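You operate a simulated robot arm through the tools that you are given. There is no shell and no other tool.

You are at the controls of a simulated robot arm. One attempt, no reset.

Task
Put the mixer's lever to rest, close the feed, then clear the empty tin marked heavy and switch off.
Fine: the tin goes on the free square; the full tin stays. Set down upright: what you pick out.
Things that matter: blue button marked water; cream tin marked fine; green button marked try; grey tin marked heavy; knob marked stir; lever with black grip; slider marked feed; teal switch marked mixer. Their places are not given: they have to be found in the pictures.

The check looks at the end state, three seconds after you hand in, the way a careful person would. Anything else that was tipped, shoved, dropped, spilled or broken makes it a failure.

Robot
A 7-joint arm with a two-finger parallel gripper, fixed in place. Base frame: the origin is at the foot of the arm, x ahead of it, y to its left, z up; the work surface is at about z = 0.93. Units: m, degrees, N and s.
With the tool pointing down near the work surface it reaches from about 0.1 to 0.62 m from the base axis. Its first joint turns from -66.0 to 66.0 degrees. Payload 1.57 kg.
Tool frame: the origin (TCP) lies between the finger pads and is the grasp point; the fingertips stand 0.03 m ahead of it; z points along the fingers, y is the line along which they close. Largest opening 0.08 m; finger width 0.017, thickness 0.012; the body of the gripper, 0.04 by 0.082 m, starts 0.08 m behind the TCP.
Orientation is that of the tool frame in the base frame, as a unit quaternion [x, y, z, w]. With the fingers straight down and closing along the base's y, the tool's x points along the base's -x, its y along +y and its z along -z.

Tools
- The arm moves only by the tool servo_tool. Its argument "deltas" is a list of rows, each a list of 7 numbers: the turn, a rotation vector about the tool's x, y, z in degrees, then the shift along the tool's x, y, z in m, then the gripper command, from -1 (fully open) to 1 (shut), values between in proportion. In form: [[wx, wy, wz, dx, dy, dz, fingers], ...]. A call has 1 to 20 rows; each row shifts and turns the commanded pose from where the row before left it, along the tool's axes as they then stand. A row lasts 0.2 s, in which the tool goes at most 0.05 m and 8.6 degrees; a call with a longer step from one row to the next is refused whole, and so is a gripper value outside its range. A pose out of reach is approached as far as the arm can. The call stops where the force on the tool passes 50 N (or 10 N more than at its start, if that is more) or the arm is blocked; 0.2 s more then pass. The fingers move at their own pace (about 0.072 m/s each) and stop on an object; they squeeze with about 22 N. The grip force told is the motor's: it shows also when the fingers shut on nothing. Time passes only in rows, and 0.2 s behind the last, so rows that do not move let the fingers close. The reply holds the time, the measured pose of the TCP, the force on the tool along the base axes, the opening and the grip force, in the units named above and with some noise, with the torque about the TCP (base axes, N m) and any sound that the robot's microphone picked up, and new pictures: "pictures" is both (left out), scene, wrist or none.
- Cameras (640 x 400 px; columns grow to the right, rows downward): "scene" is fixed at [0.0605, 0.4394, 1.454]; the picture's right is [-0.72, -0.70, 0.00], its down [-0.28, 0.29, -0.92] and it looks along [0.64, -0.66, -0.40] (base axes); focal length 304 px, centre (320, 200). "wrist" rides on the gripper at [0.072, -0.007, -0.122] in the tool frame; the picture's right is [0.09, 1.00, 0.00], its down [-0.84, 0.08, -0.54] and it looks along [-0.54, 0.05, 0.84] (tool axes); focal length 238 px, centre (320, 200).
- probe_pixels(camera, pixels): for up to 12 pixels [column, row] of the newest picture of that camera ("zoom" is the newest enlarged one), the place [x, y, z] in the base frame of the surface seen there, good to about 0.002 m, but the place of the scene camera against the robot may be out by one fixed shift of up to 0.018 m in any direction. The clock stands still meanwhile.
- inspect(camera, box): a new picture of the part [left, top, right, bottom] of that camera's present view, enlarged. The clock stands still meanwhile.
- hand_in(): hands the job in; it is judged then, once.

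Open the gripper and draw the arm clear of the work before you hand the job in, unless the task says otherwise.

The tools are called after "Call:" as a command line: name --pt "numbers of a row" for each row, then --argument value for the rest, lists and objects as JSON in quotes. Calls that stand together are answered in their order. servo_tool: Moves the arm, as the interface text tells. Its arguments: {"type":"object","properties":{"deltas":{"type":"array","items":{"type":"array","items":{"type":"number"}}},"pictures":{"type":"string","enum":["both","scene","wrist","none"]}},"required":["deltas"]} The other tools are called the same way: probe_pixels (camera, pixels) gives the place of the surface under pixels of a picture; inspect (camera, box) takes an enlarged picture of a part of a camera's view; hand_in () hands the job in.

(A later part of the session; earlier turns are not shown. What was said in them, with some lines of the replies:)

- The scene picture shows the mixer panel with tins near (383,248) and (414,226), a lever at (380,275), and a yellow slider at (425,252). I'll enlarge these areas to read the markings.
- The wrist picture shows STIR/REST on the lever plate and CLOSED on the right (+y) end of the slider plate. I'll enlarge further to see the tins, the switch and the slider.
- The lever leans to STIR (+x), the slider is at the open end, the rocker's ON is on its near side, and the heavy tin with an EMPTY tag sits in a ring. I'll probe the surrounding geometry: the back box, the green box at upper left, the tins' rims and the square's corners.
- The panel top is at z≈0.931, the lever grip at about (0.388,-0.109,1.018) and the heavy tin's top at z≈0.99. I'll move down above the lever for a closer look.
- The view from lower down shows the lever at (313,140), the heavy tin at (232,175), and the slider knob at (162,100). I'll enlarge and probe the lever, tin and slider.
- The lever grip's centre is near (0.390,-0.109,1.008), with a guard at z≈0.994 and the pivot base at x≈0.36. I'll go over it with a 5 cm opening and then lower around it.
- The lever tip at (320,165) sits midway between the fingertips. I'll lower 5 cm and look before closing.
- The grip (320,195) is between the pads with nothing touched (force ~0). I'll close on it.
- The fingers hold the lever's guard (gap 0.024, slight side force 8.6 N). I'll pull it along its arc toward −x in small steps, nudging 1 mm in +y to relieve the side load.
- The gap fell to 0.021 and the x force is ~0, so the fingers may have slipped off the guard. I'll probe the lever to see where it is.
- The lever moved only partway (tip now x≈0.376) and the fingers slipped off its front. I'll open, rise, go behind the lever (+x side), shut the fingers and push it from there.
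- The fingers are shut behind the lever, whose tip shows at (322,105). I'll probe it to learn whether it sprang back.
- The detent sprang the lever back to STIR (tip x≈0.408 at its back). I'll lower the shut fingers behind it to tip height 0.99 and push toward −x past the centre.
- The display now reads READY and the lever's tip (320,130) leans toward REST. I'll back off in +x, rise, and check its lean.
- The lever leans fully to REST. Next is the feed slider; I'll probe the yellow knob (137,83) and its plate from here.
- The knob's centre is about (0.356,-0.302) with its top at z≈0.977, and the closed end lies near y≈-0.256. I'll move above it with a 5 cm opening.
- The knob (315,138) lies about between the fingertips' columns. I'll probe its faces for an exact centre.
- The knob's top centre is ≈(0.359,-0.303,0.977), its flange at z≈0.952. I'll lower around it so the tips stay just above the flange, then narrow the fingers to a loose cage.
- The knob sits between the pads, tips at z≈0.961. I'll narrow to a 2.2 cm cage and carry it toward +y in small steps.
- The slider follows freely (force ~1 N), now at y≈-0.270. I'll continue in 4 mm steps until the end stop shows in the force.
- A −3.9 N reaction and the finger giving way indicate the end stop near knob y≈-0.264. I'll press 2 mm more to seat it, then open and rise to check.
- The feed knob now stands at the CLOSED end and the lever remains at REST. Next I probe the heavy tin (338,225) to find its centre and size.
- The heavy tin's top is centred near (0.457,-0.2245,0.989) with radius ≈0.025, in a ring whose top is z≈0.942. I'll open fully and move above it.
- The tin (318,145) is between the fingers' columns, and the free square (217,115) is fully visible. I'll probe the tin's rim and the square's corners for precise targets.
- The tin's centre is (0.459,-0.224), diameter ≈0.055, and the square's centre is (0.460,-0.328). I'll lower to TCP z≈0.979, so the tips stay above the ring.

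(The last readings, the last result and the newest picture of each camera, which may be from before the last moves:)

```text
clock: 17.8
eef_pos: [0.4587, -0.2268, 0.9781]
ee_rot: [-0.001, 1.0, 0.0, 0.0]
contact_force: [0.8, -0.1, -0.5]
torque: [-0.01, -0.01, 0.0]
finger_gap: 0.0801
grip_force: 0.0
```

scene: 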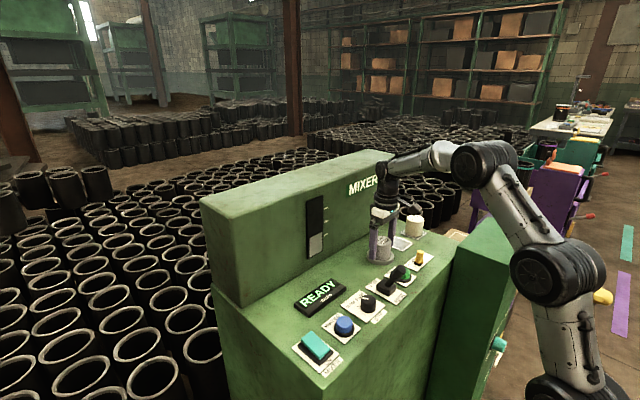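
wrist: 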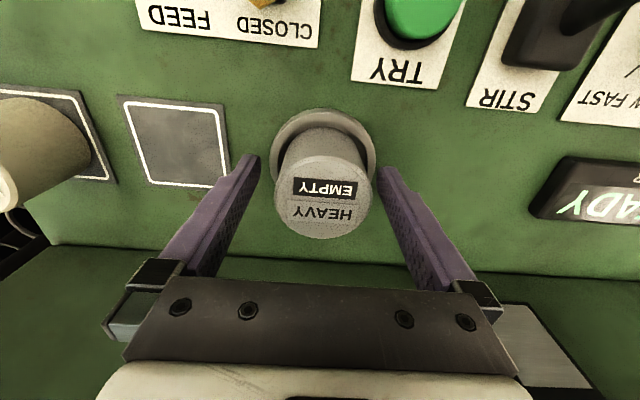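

The tin's top centre appears at column 324 against 321 for the TCP line, so about 2 mm toward +y. I'll shift 2 mm and close gently on it.

Call:
servo_tool --pt "0 0 0 0 0.002 0 -1" --pt "0 0 0 0 0 0 -0.4" --pt "0 0 0 0 0 0 0.2" --pt "0 0 0 0 0 0 0.6" --pt "0 0 0 0 0 0 0.6"

```text
clock: 19.0
eef_pos: [0.4574, -0.2256, 0.9778]
ee_rot: [0.0, 1.0, 0.0, 0.0]
contact_force: [0.2, -0.1, 0.2]
torque: [-0.04, -0.04, 0.02]
finger_gap: 0.0553
grip_force: 21.6
```

scene: 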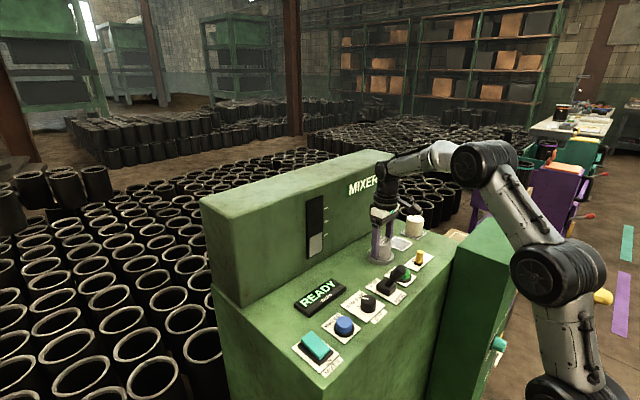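
wrist: 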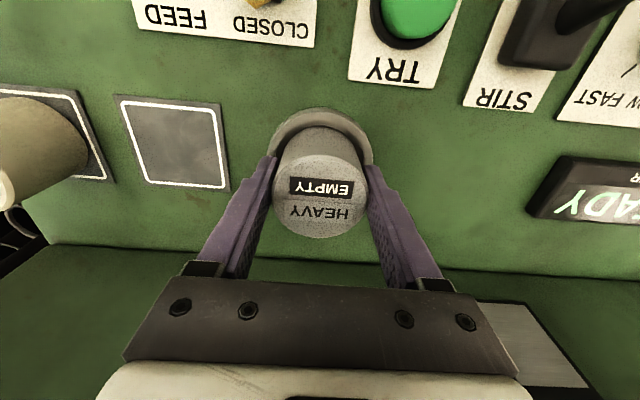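

The tin is held (gap 0.0553, grip 21.6 N) with no side load. I'll lift it straight up slowly, 5 cm.

Call:
servo_tool --pt "0 0 0 0 0 -0.005 0.6" --pt "0 0 0 0 0 -0.01 0.6" --pt "0 0 0 0 0 -0.015 0.6" --pt "0 0 0 0 0 -0.02 0.6" --pt "0 0 0 0 0 0 0.6"

```text
clock: 20.2
eef_pos: [0.4594, -0.2237, 1.0284]
ee_rot: [0.0, 1.0, 0.0, 0.001]
contact_force: [0.2, -0.6, -2.3]
torque: [0.01, 0.03, 0.0]
finger_gap: 0.0555
grip_force: 22.6
```

scene: 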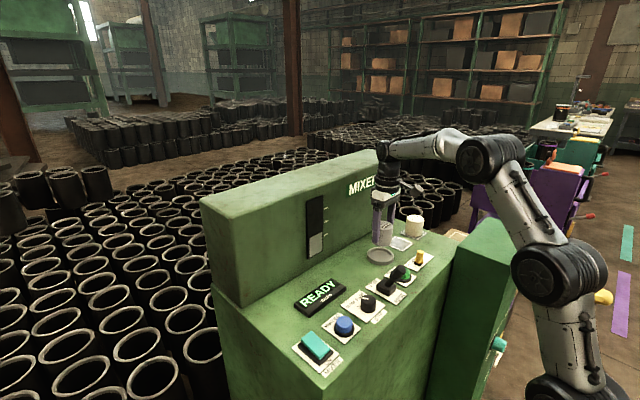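
wrist: 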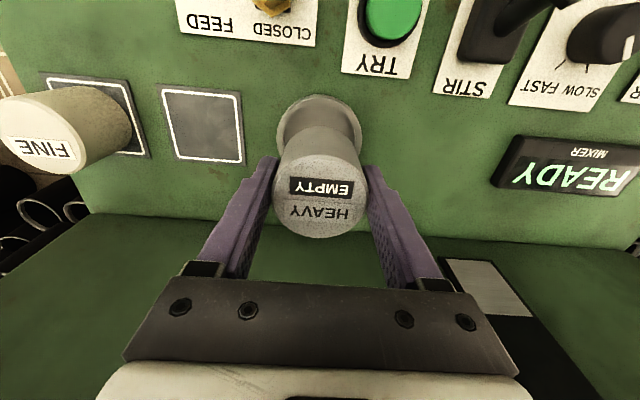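

The tin is up (2.3 N weight) and upright. I'll carry it 10.4 cm in −y to over the free square.

Call:
servo_tool --pt "0 0 0 0 -0.02 0 0.6" --pt "0 0 0 0 -0.028 0 0.6" --pt "0 0 0 0 -0.028 0 0.6" --pt "0 0 0 -0.001 -0.028 0 0.6" --pt "0 0 0 0 0 0 0.6"

```text
clock: 21.4
eef_pos: [0.4579, -0.3279, 1.0302]
ee_rot: [0.0, 1.0, 0.0, 0.0]
contact_force: [-0.4, 0.3, -3.2]
torque: [0.01, -0.01, 0.02]
finger_gap: 0.0553
grip_force: 21.9
```

scene: 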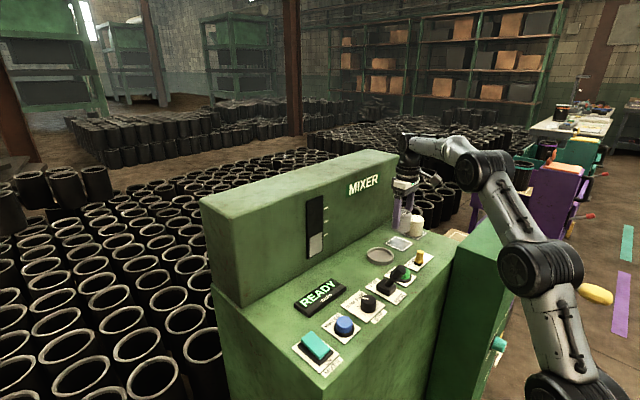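
wrist: 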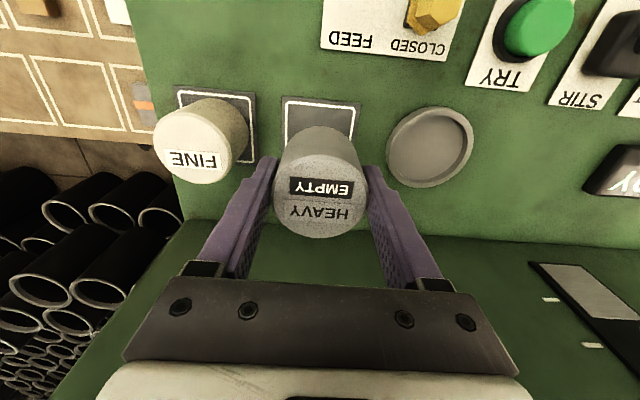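

The tin hangs over the square (320,120), with the cream tin's right edge near column 250. I'll probe the ring's floor for the set-down height and the cream tin's edge for clearance.

Call:
probe_pixels --camera "wrist" --pixels '[[428, 145], [440, 135], [213, 165], [195, 145], [225, 140], [300, 108], [345, 115], [284, 97], [360, 104], [320, 110]]'

Call:
inspect --camera "wrist" --box '[140, 80, 400, 250]'

Call:
inspect --camera "scene" --box '[360, 170, 460, 270]'

```text
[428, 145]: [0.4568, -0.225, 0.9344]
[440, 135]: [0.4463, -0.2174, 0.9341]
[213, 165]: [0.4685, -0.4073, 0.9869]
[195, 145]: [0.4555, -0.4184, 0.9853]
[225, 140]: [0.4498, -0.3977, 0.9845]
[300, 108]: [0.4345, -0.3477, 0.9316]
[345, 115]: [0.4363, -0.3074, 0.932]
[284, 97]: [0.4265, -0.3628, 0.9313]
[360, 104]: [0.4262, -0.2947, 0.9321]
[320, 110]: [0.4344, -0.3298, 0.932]
```

```text
2.35 times, centred on (270, 165) of wrist
```

zoom: 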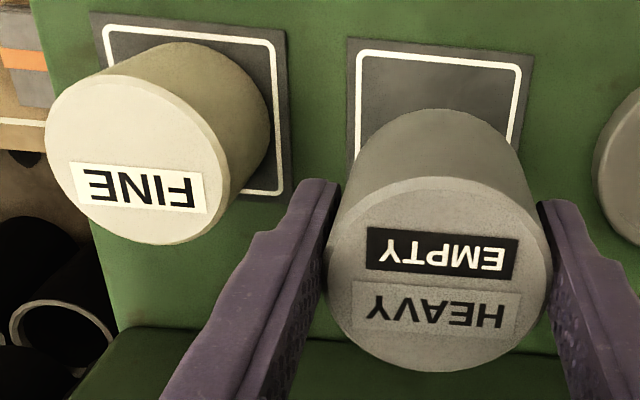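

```text
4.00 times, centred on (410, 220) of scene
```

zoom: 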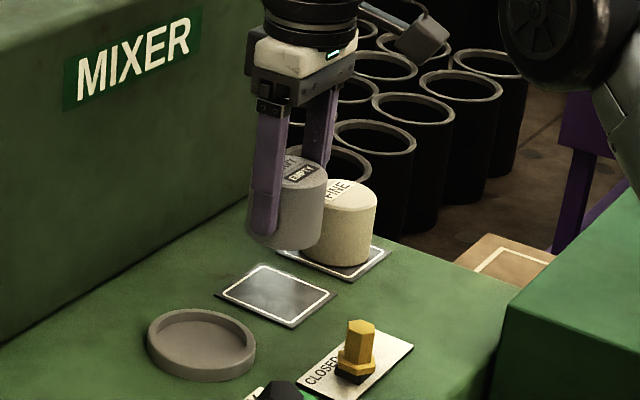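

The ring floor is z≈0.934 and the square z≈0.932, so contact should come at TCP z≈0.976; the cream tin's edge is at y≈-0.392, well clear. I'll lower, slowing near the end.

Call:
servo_tool --pt "0 0 0 -0.001 -0.0005 0.018 0.6" --pt "0 0 0 0 0 0.016 0.6" --pt "0 0 0 0 0 0.01 0.6" --pt "0 0 0 0 0 0.005 0.6" --pt "0 0 0 0 0 0 0.6"

```text
clock: 22.6
eef_pos: [0.4605, -0.3283, 0.9799]
ee_rot: [0.001, 1.0, 0.0, 0.002]
contact_force: [-1.1, 0.4, -1.7]
torque: [-0.03, 0.01, -0.02]
finger_gap: 0.0552
grip_force: 21.7
```

scene: 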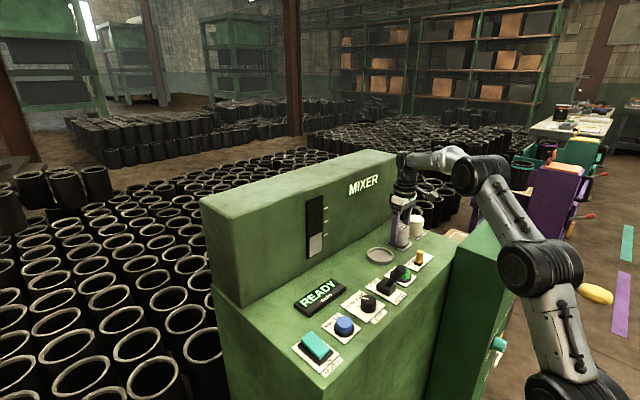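
wrist: 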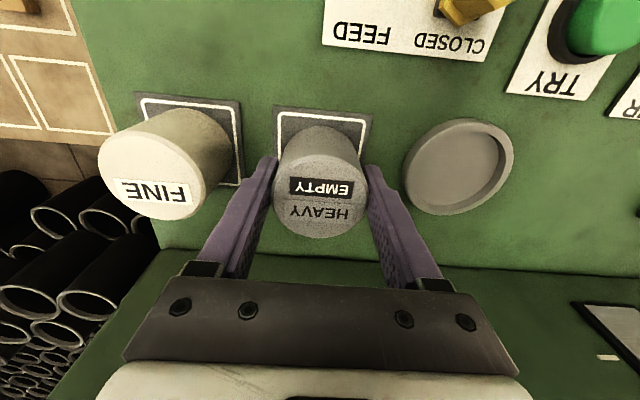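

The tin is a few mm above the square and still hanging (−1.7 N). I'll lower in 1.5 mm steps until the weight comes off.

Call:
servo_tool --pt "0 0 0 0 0 0.0015 0.6" --pt "0 0 0 0 0 0.0015 0.6" --pt "0 0 0 0 0 0 0.6" --pictures "none"

```text
clock: 23.4
eef_pos: [0.4617, -0.3295, 0.977]
ee_rot: [0.0, 1.0, 0.001, 0.001]
contact_force: [-0.1, -0.1, -2.2]
torque: [-0.02, 0.04, 0.01]
finger_gap: 0.0554
grip_force: 21.8
```

The force is still −2.2 N, so it still hangs. I'll lower 1 mm steps further.

Call:
servo_tool --pt "0 0 0 0 0 0.001 0.6" --pt "0 0 0 0 0 0.001 0.6" --pt "0 0 0 0 0 0 0.6" --pictures "none"

```text
clock: 24.2
eef_pos: [0.4603, -0.3287, 0.976]
ee_rot: [0.0, 1.0, -0.001, 0.002]
contact_force: [0.6, -1.2, 6.0]
torque: [0.09, 0.08, -0.02]
finger_gap: 0.0556
grip_force: 22.1
```

The force turned to +6 N, so the tin stands on the square. I'll open to about 6.8 cm and then check before rising.

Call:
servo_tool --pt "0 0 0 0 0 -0.0005 0.3" --pt "0 0 0 0 0 0 -0.3" --pt "0 0 0 0 0 0 -0.7" --pt "0 0 0 0 0 0 -0.7"

```text
clock: 25.2
eef_pos: [0.4595, -0.3276, 0.9752]
ee_rot: [0.0, 1.0, 0.001, 0.0]
contact_force: [0.0, -0.2, 0.0]
torque: [0.0, -0.01, 0.03]
finger_gap: 0.068
grip_force: 0.0
```

scene: 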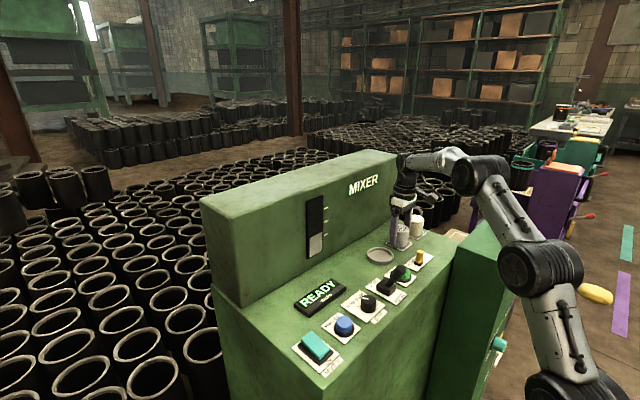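
wrist: 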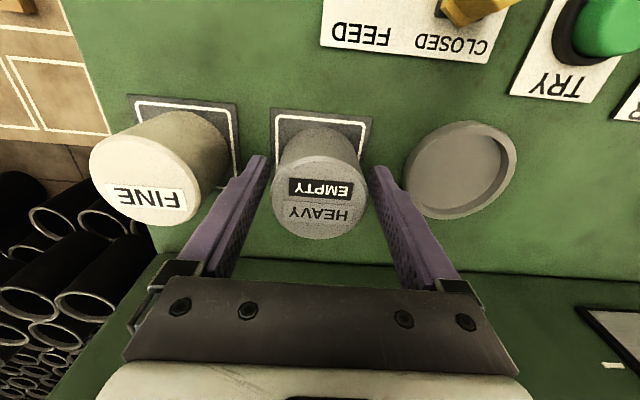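

Both fingers are clear of the standing tin and forces are zero. I'll rise straight up 10 cm.

Call:
servo_tool --pt "0 0 0 0 0 -0.015 -0.7" --pt "0 0 0 0 0 -0.025 -0.7" --pt "0 0 0 0 0 -0.035 -0.7" --pt "0 0 0 0 0 -0.035 -0.7" --pt "0 0 0 0 0 0 -0.7"

Call:
inspect --camera "wrist" --box '[180, 60, 420, 220]'

Call:
inspect --camera "scene" --box '[360, 200, 450, 290]'

```text
clock: 26.4
eef_pos: [0.461, -0.3286, 1.0873]
ee_rot: [0.0, 1.0, 0.0, 0.001]
contact_force: [0.0, -0.6, 0.2]
torque: [0.01, 0.0, 0.04]
finger_gap: 0.0684
grip_force: 0.1
```

scene: 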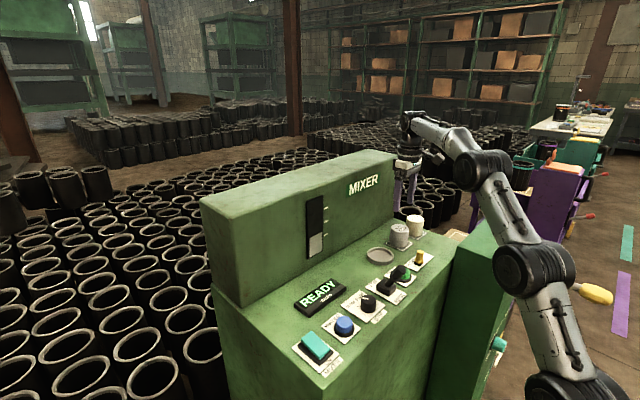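
wrist: 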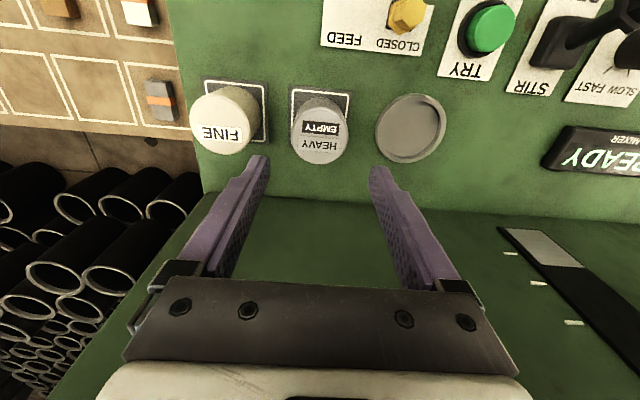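

```text
2.50 times, centred on (300, 140) of wrist
```

zoom: 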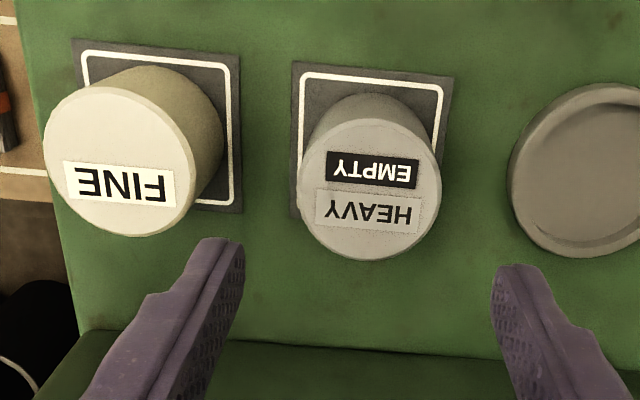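

```text
4.44 times, centred on (405, 245) of scene
```

zoom: 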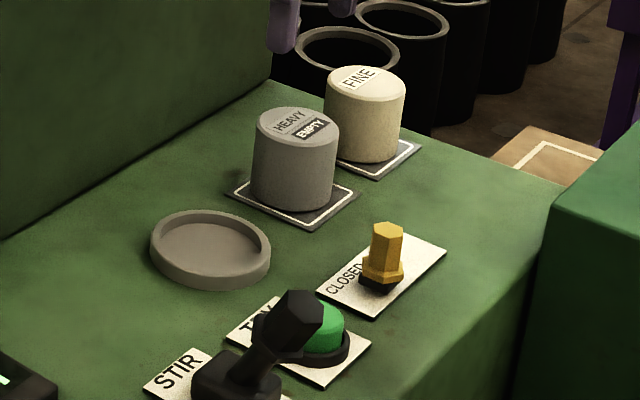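

The heavy tin stands centred on the free square and the cream tin is undisturbed. Now I'll rise, shut the fingers and travel over to the teal switch near (0.366,0.133).

Call:
servo_tool --pt "0 0 0 0 0 -0.04 1" --pt "0 0 0 0.011 0.04 0 1" --pt "0 0 0 0.011 0.042 0 1" --pt "0 0 0 0.011 0.042 0 1" --pt "0 0 0 0.011 0.042 0 1" --pt "0 0 0 0.011 0.042 0 1" --pt "0 0 0 0.011 0.042 0 1" --pt "0 0 0 0.011 0.042 0 1" --pt "0 0 0 0.011 0.042 0 1" --pt "0 0 0 0.011 0.042 0 1" --pt "0 0 0 0.002 0.042 0 1" --pt "0 0 0 0 0.042 0 1" --pt "0 0 0 0 0 0 1"

```text
clock: 29.2
eef_pos: [0.3605, 0.1284, 1.1246]
ee_rot: [0.0, 1.0, 0.0, 0.001]
contact_force: [-0.5, 0.3, -0.9]
torque: [-0.03, -0.01, -0.01]
finger_gap: 0.0
grip_force: 20.9
```

scene: 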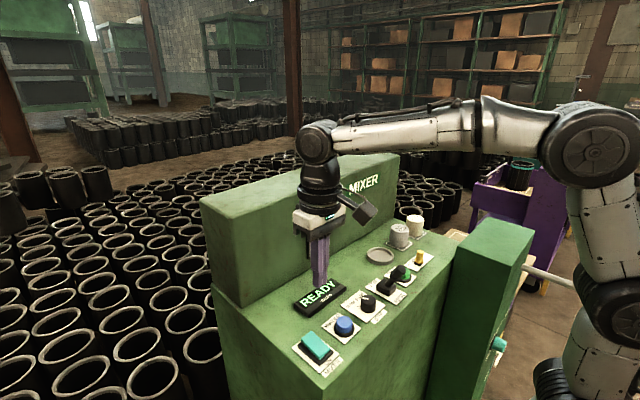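
wrist: 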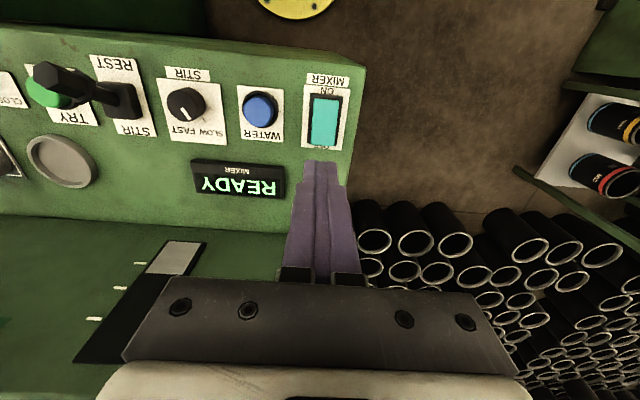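

The switch is now at (324,120) in the wrist view. I'll enlarge and probe the rocker's ends.

Call:
inspect --camera "wrist" --box '[280, 60, 370, 170]'

Call:
probe_pixels --camera "wrist" --pixels '[[325, 99], [325, 104], [325, 112], [325, 120], [325, 130], [325, 138], [325, 143], [313, 120], [338, 120], [314, 140], [334, 140], [324, 147]]'

```text
3.64 times, centred on (325, 115) of wrist
```

zoom: 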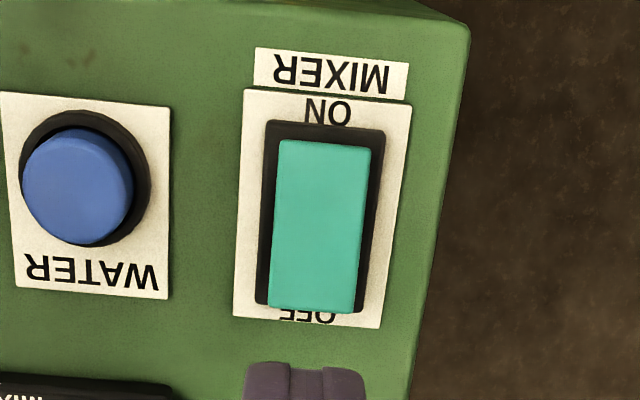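

```text
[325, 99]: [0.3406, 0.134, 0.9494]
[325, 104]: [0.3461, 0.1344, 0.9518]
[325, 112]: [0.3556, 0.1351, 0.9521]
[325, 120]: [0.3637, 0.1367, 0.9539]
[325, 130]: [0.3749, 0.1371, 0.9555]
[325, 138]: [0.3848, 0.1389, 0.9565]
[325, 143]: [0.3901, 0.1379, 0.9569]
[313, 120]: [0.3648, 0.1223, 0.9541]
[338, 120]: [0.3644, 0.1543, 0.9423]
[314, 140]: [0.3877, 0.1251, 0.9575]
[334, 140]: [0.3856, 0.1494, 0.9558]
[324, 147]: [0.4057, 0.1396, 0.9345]
```

The rocker spans x 0.343–0.392, y 0.123–0.150, its ON end low (0.9515) and its OFF end high (0.957). I'll go to above the OFF end at (0.384,0.137) with tips about 2 cm above.

Call:
servo_tool --pt "0 0 0 -0.006 0.0021 0.03 1" --pt "0 0 0 -0.006 0.0021 0.03 1" --pt "0 0 0 -0.006 0.0021 0.03 1" --pt "0 0 0 -0.0055 0.0021 0.028 1" --pt "0 0 0 0 0 0 1"

```text
clock: 30.4
eef_pos: [0.3832, 0.1359, 1.0068]
ee_rot: [0.001, 1.0, 0.0, 0.0]
contact_force: [-0.8, 0.5, -0.1]
torque: [0.0, -0.02, -0.01]
finger_gap: 0.0
grip_force: 20.9
```

scene: 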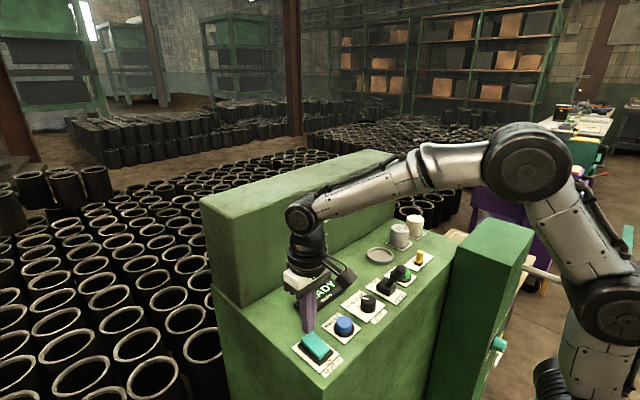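
wrist: 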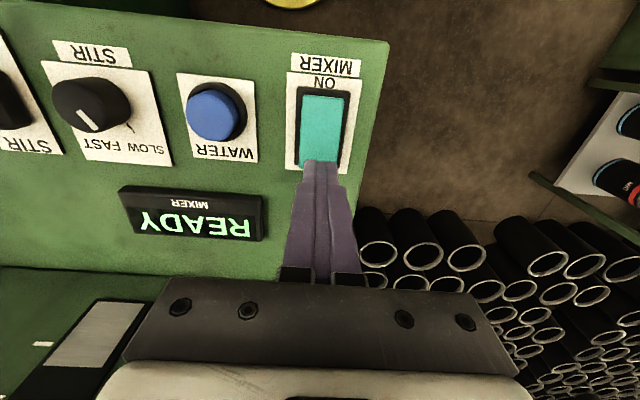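

The fingertips are over the rocker's OFF end at (320,160). I'll press down in small steps to tip height ≈0.951.

Call:
servo_tool --pt "0 0 0 0 0 0.012 1" --pt "0 0 0 0 0 0.004 1" --pt "0 0 0 0 0 0.003 1" --pt "0 0 0 0 0 0.002 1" --pt "0 0 0 0 0 0.002 1" --pt "0 0 0 0 0 0.002 1"

```text
clock: 31.8
eef_pos: [0.3828, 0.1391, 0.9852]
ee_rot: [0.0, 1.0, 0.0, 0.0]
contact_force: [0.5, -0.6, 0.6]
torque: [0.01, -0.03, 0.0]
finger_gap: 0.0002
grip_force: 21.3
```

scene: 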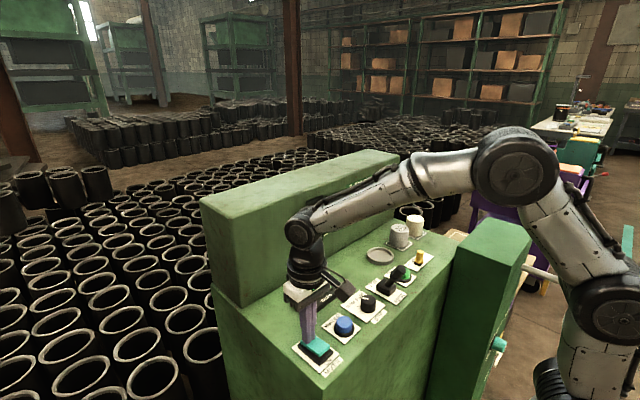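
wrist: 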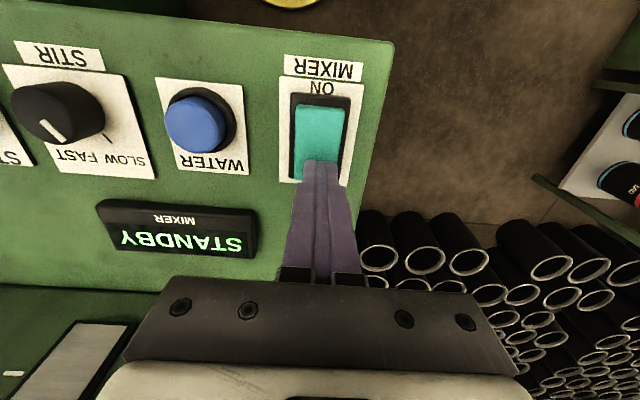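

The display now reads STANDBY, so the switch has tipped over. I'll rise straight up, open and check the rocker and the rest of the panel.

Call:
servo_tool --pt "0 0 0 0 0 -0.02 1" --pt "0 0 0 0 0 -0.04 1" --pt "0 0 0 0 0 -0.045 1" --pt "0 0 0 0 0 -0.045 1" --pt "0 0 0 0.03 -0.02 -0.03 1" --pt "0 0 0 0.03 -0.02 -0.03 1" --pt "0 0 0 0 0 0 1"

Call:
inspect --camera "scene" --box '[280, 200, 460, 380]'

Call:
inspect --camera "scene" --box '[280, 270, 390, 380]'

```text
clock: 33.4
eef_pos: [0.3241, 0.0934, 1.1928]
ee_rot: [0.0, 1.0, -0.001, 0.001]
contact_force: [-0.4, 0.0, 0.3]
torque: [-0.01, 0.02, 0.03]
finger_gap: 0.0
grip_force: 21.5
```

scene: 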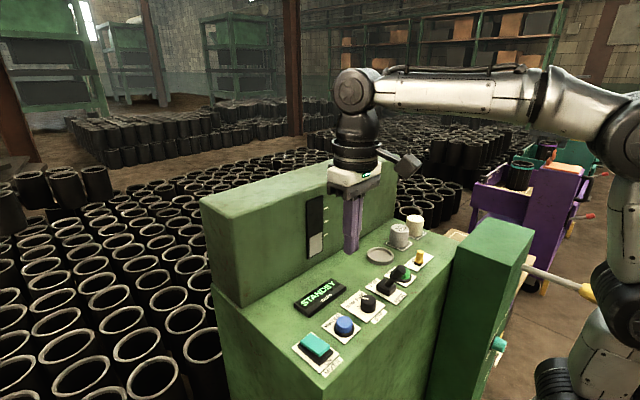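
wrist: 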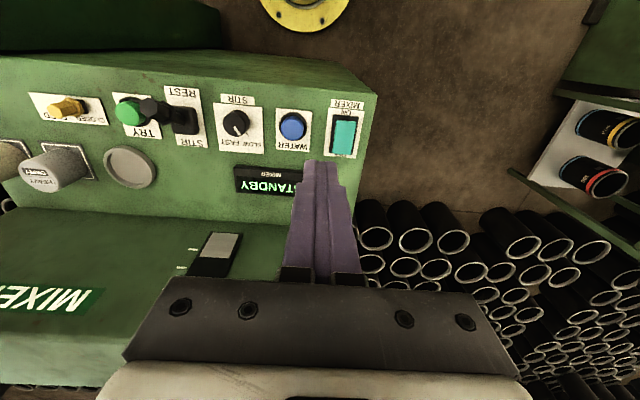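

```text
2.22 times, centred on (370, 290) of scene
```

zoom: 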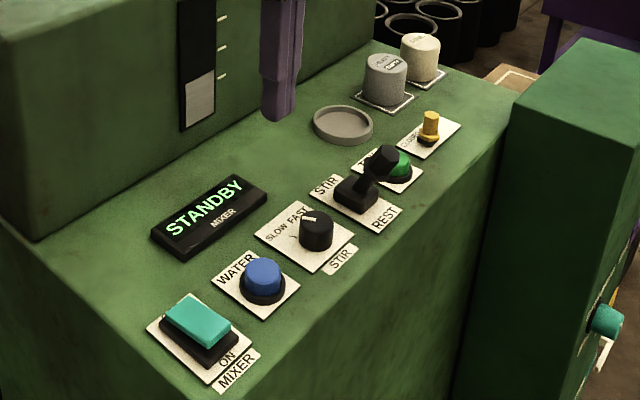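

```text
3.64 times, centred on (335, 325) of scene
```

zoom: 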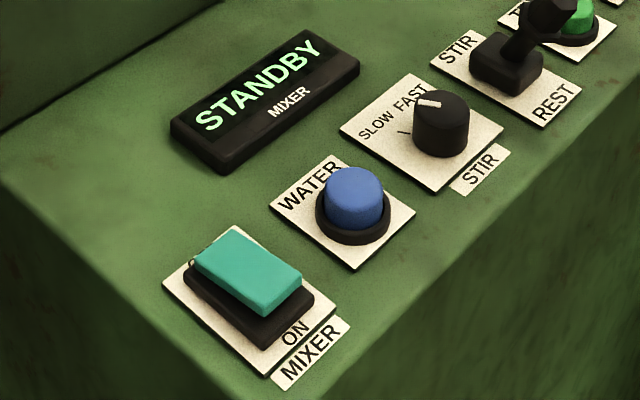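

The rocker's ON end is raised and the display shows STANDBY; the lever, slider and both tins look right. I'll open the gripper and withdraw up and back, then take a last look.

Call:
servo_tool --pt "0 0 0 0.003 -0.03 -0.025 -0.3" --pt "0 0 0 0.003 -0.035 -0.025 -1" --pt "0 0 0 0.003 -0.035 -0.025 -1" --pt "0 0 0 0.003 -0.035 -0.025 -1" --pt "0 0 0 0.003 -0.035 0 -1" --pt "0 0 0 0 0 0 -1" --pt "0 0 0 0 0 0 -1"

Call:
inspect --camera "wrist" --box '[100, 70, 460, 200]'

Call:
inspect --camera "scene" --box '[360, 200, 450, 290]'

```text
clock: 35.0
eef_pos: [0.3059, -0.0732, 1.2899]
ee_rot: [0.0, 1.0, 0.0, 0.001]
contact_force: [1.4, -0.4, -0.7]
torque: [0.0, 0.0, -0.02]
finger_gap: 0.0799
grip_force: 0.0
```

scene: 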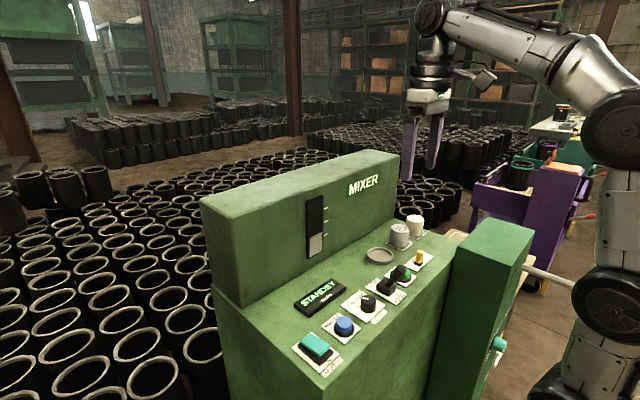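
wrist: 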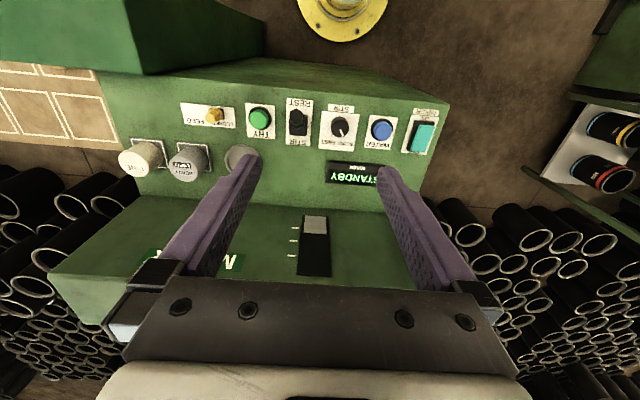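

```text
1.78 times, centred on (280, 135) of wrist
```

zoom: 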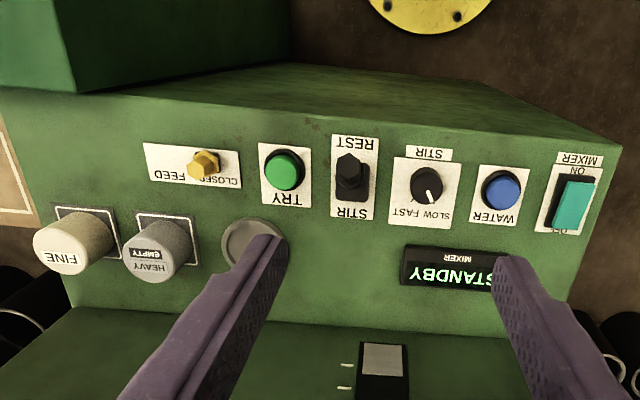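

```text
4.44 times, centred on (405, 245) of scene
```

zoom: 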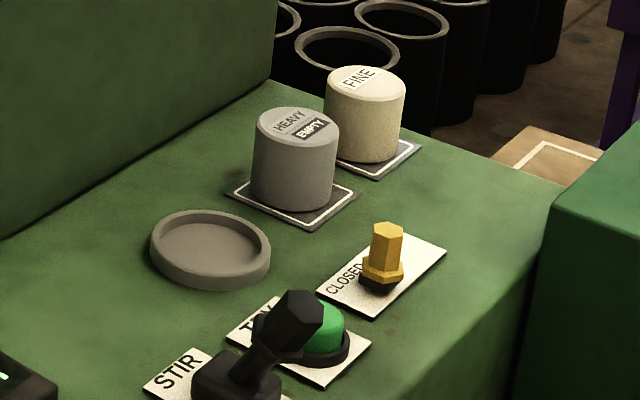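

All four items look done from here; I'll make one last probe of the slider knob against its plate to be sure it is at its closed stop.

Call:
inspect --camera "wrist" --box '[170, 90, 250, 140]'

Call:
probe_pixels --camera "wrist" --pixels '[[213, 117], [211, 117], [216, 114], [182, 113], [234, 117]]'

```text
8.00 times, centred on (210, 115) of wrist
```

zoom: 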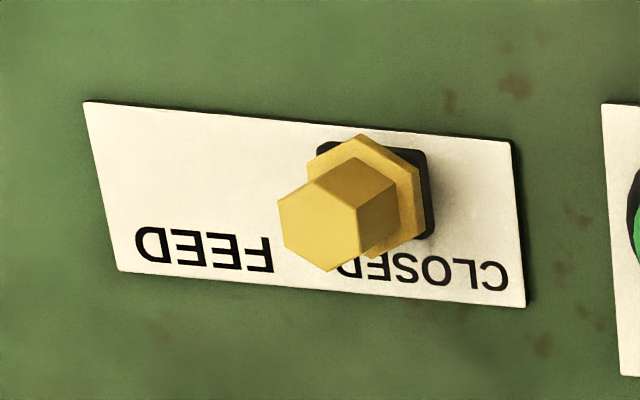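

```text
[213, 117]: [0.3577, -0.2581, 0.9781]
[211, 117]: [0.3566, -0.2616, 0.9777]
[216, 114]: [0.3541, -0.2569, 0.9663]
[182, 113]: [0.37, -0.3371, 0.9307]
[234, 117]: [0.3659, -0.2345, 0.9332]
```

The knob centre is at y≈-0.262 against a start of -0.303, mirrored about the plate's middle, so it is at the closed stop. The arm is clear and open, so I hand in.

Call:
hand_in

```text
The job is handed in.
```

I finished all four steps in order and handed the job in. I don't have the check's verdict yet.

- **Lever:** it is at REST. My first try at pulling it by the grip slipped and it sprang back to STIR, so I pushed it over from behind. The display then changed from MIXED to READY.
- **Feed:** the slider is at the CLOSED end. I pushed it against its end stop and checked its position again at the end.
- **Heavy tin:** the empty grey tin stands upright, centred on the free square. The cream tin marked fine was not touched.
- **Mixer switch:** it is off, and the display reads STANDBY.

I saw nothing else on the panel tipped or moved. The gripper is open and the arm is back near its starting position, clear of the work.
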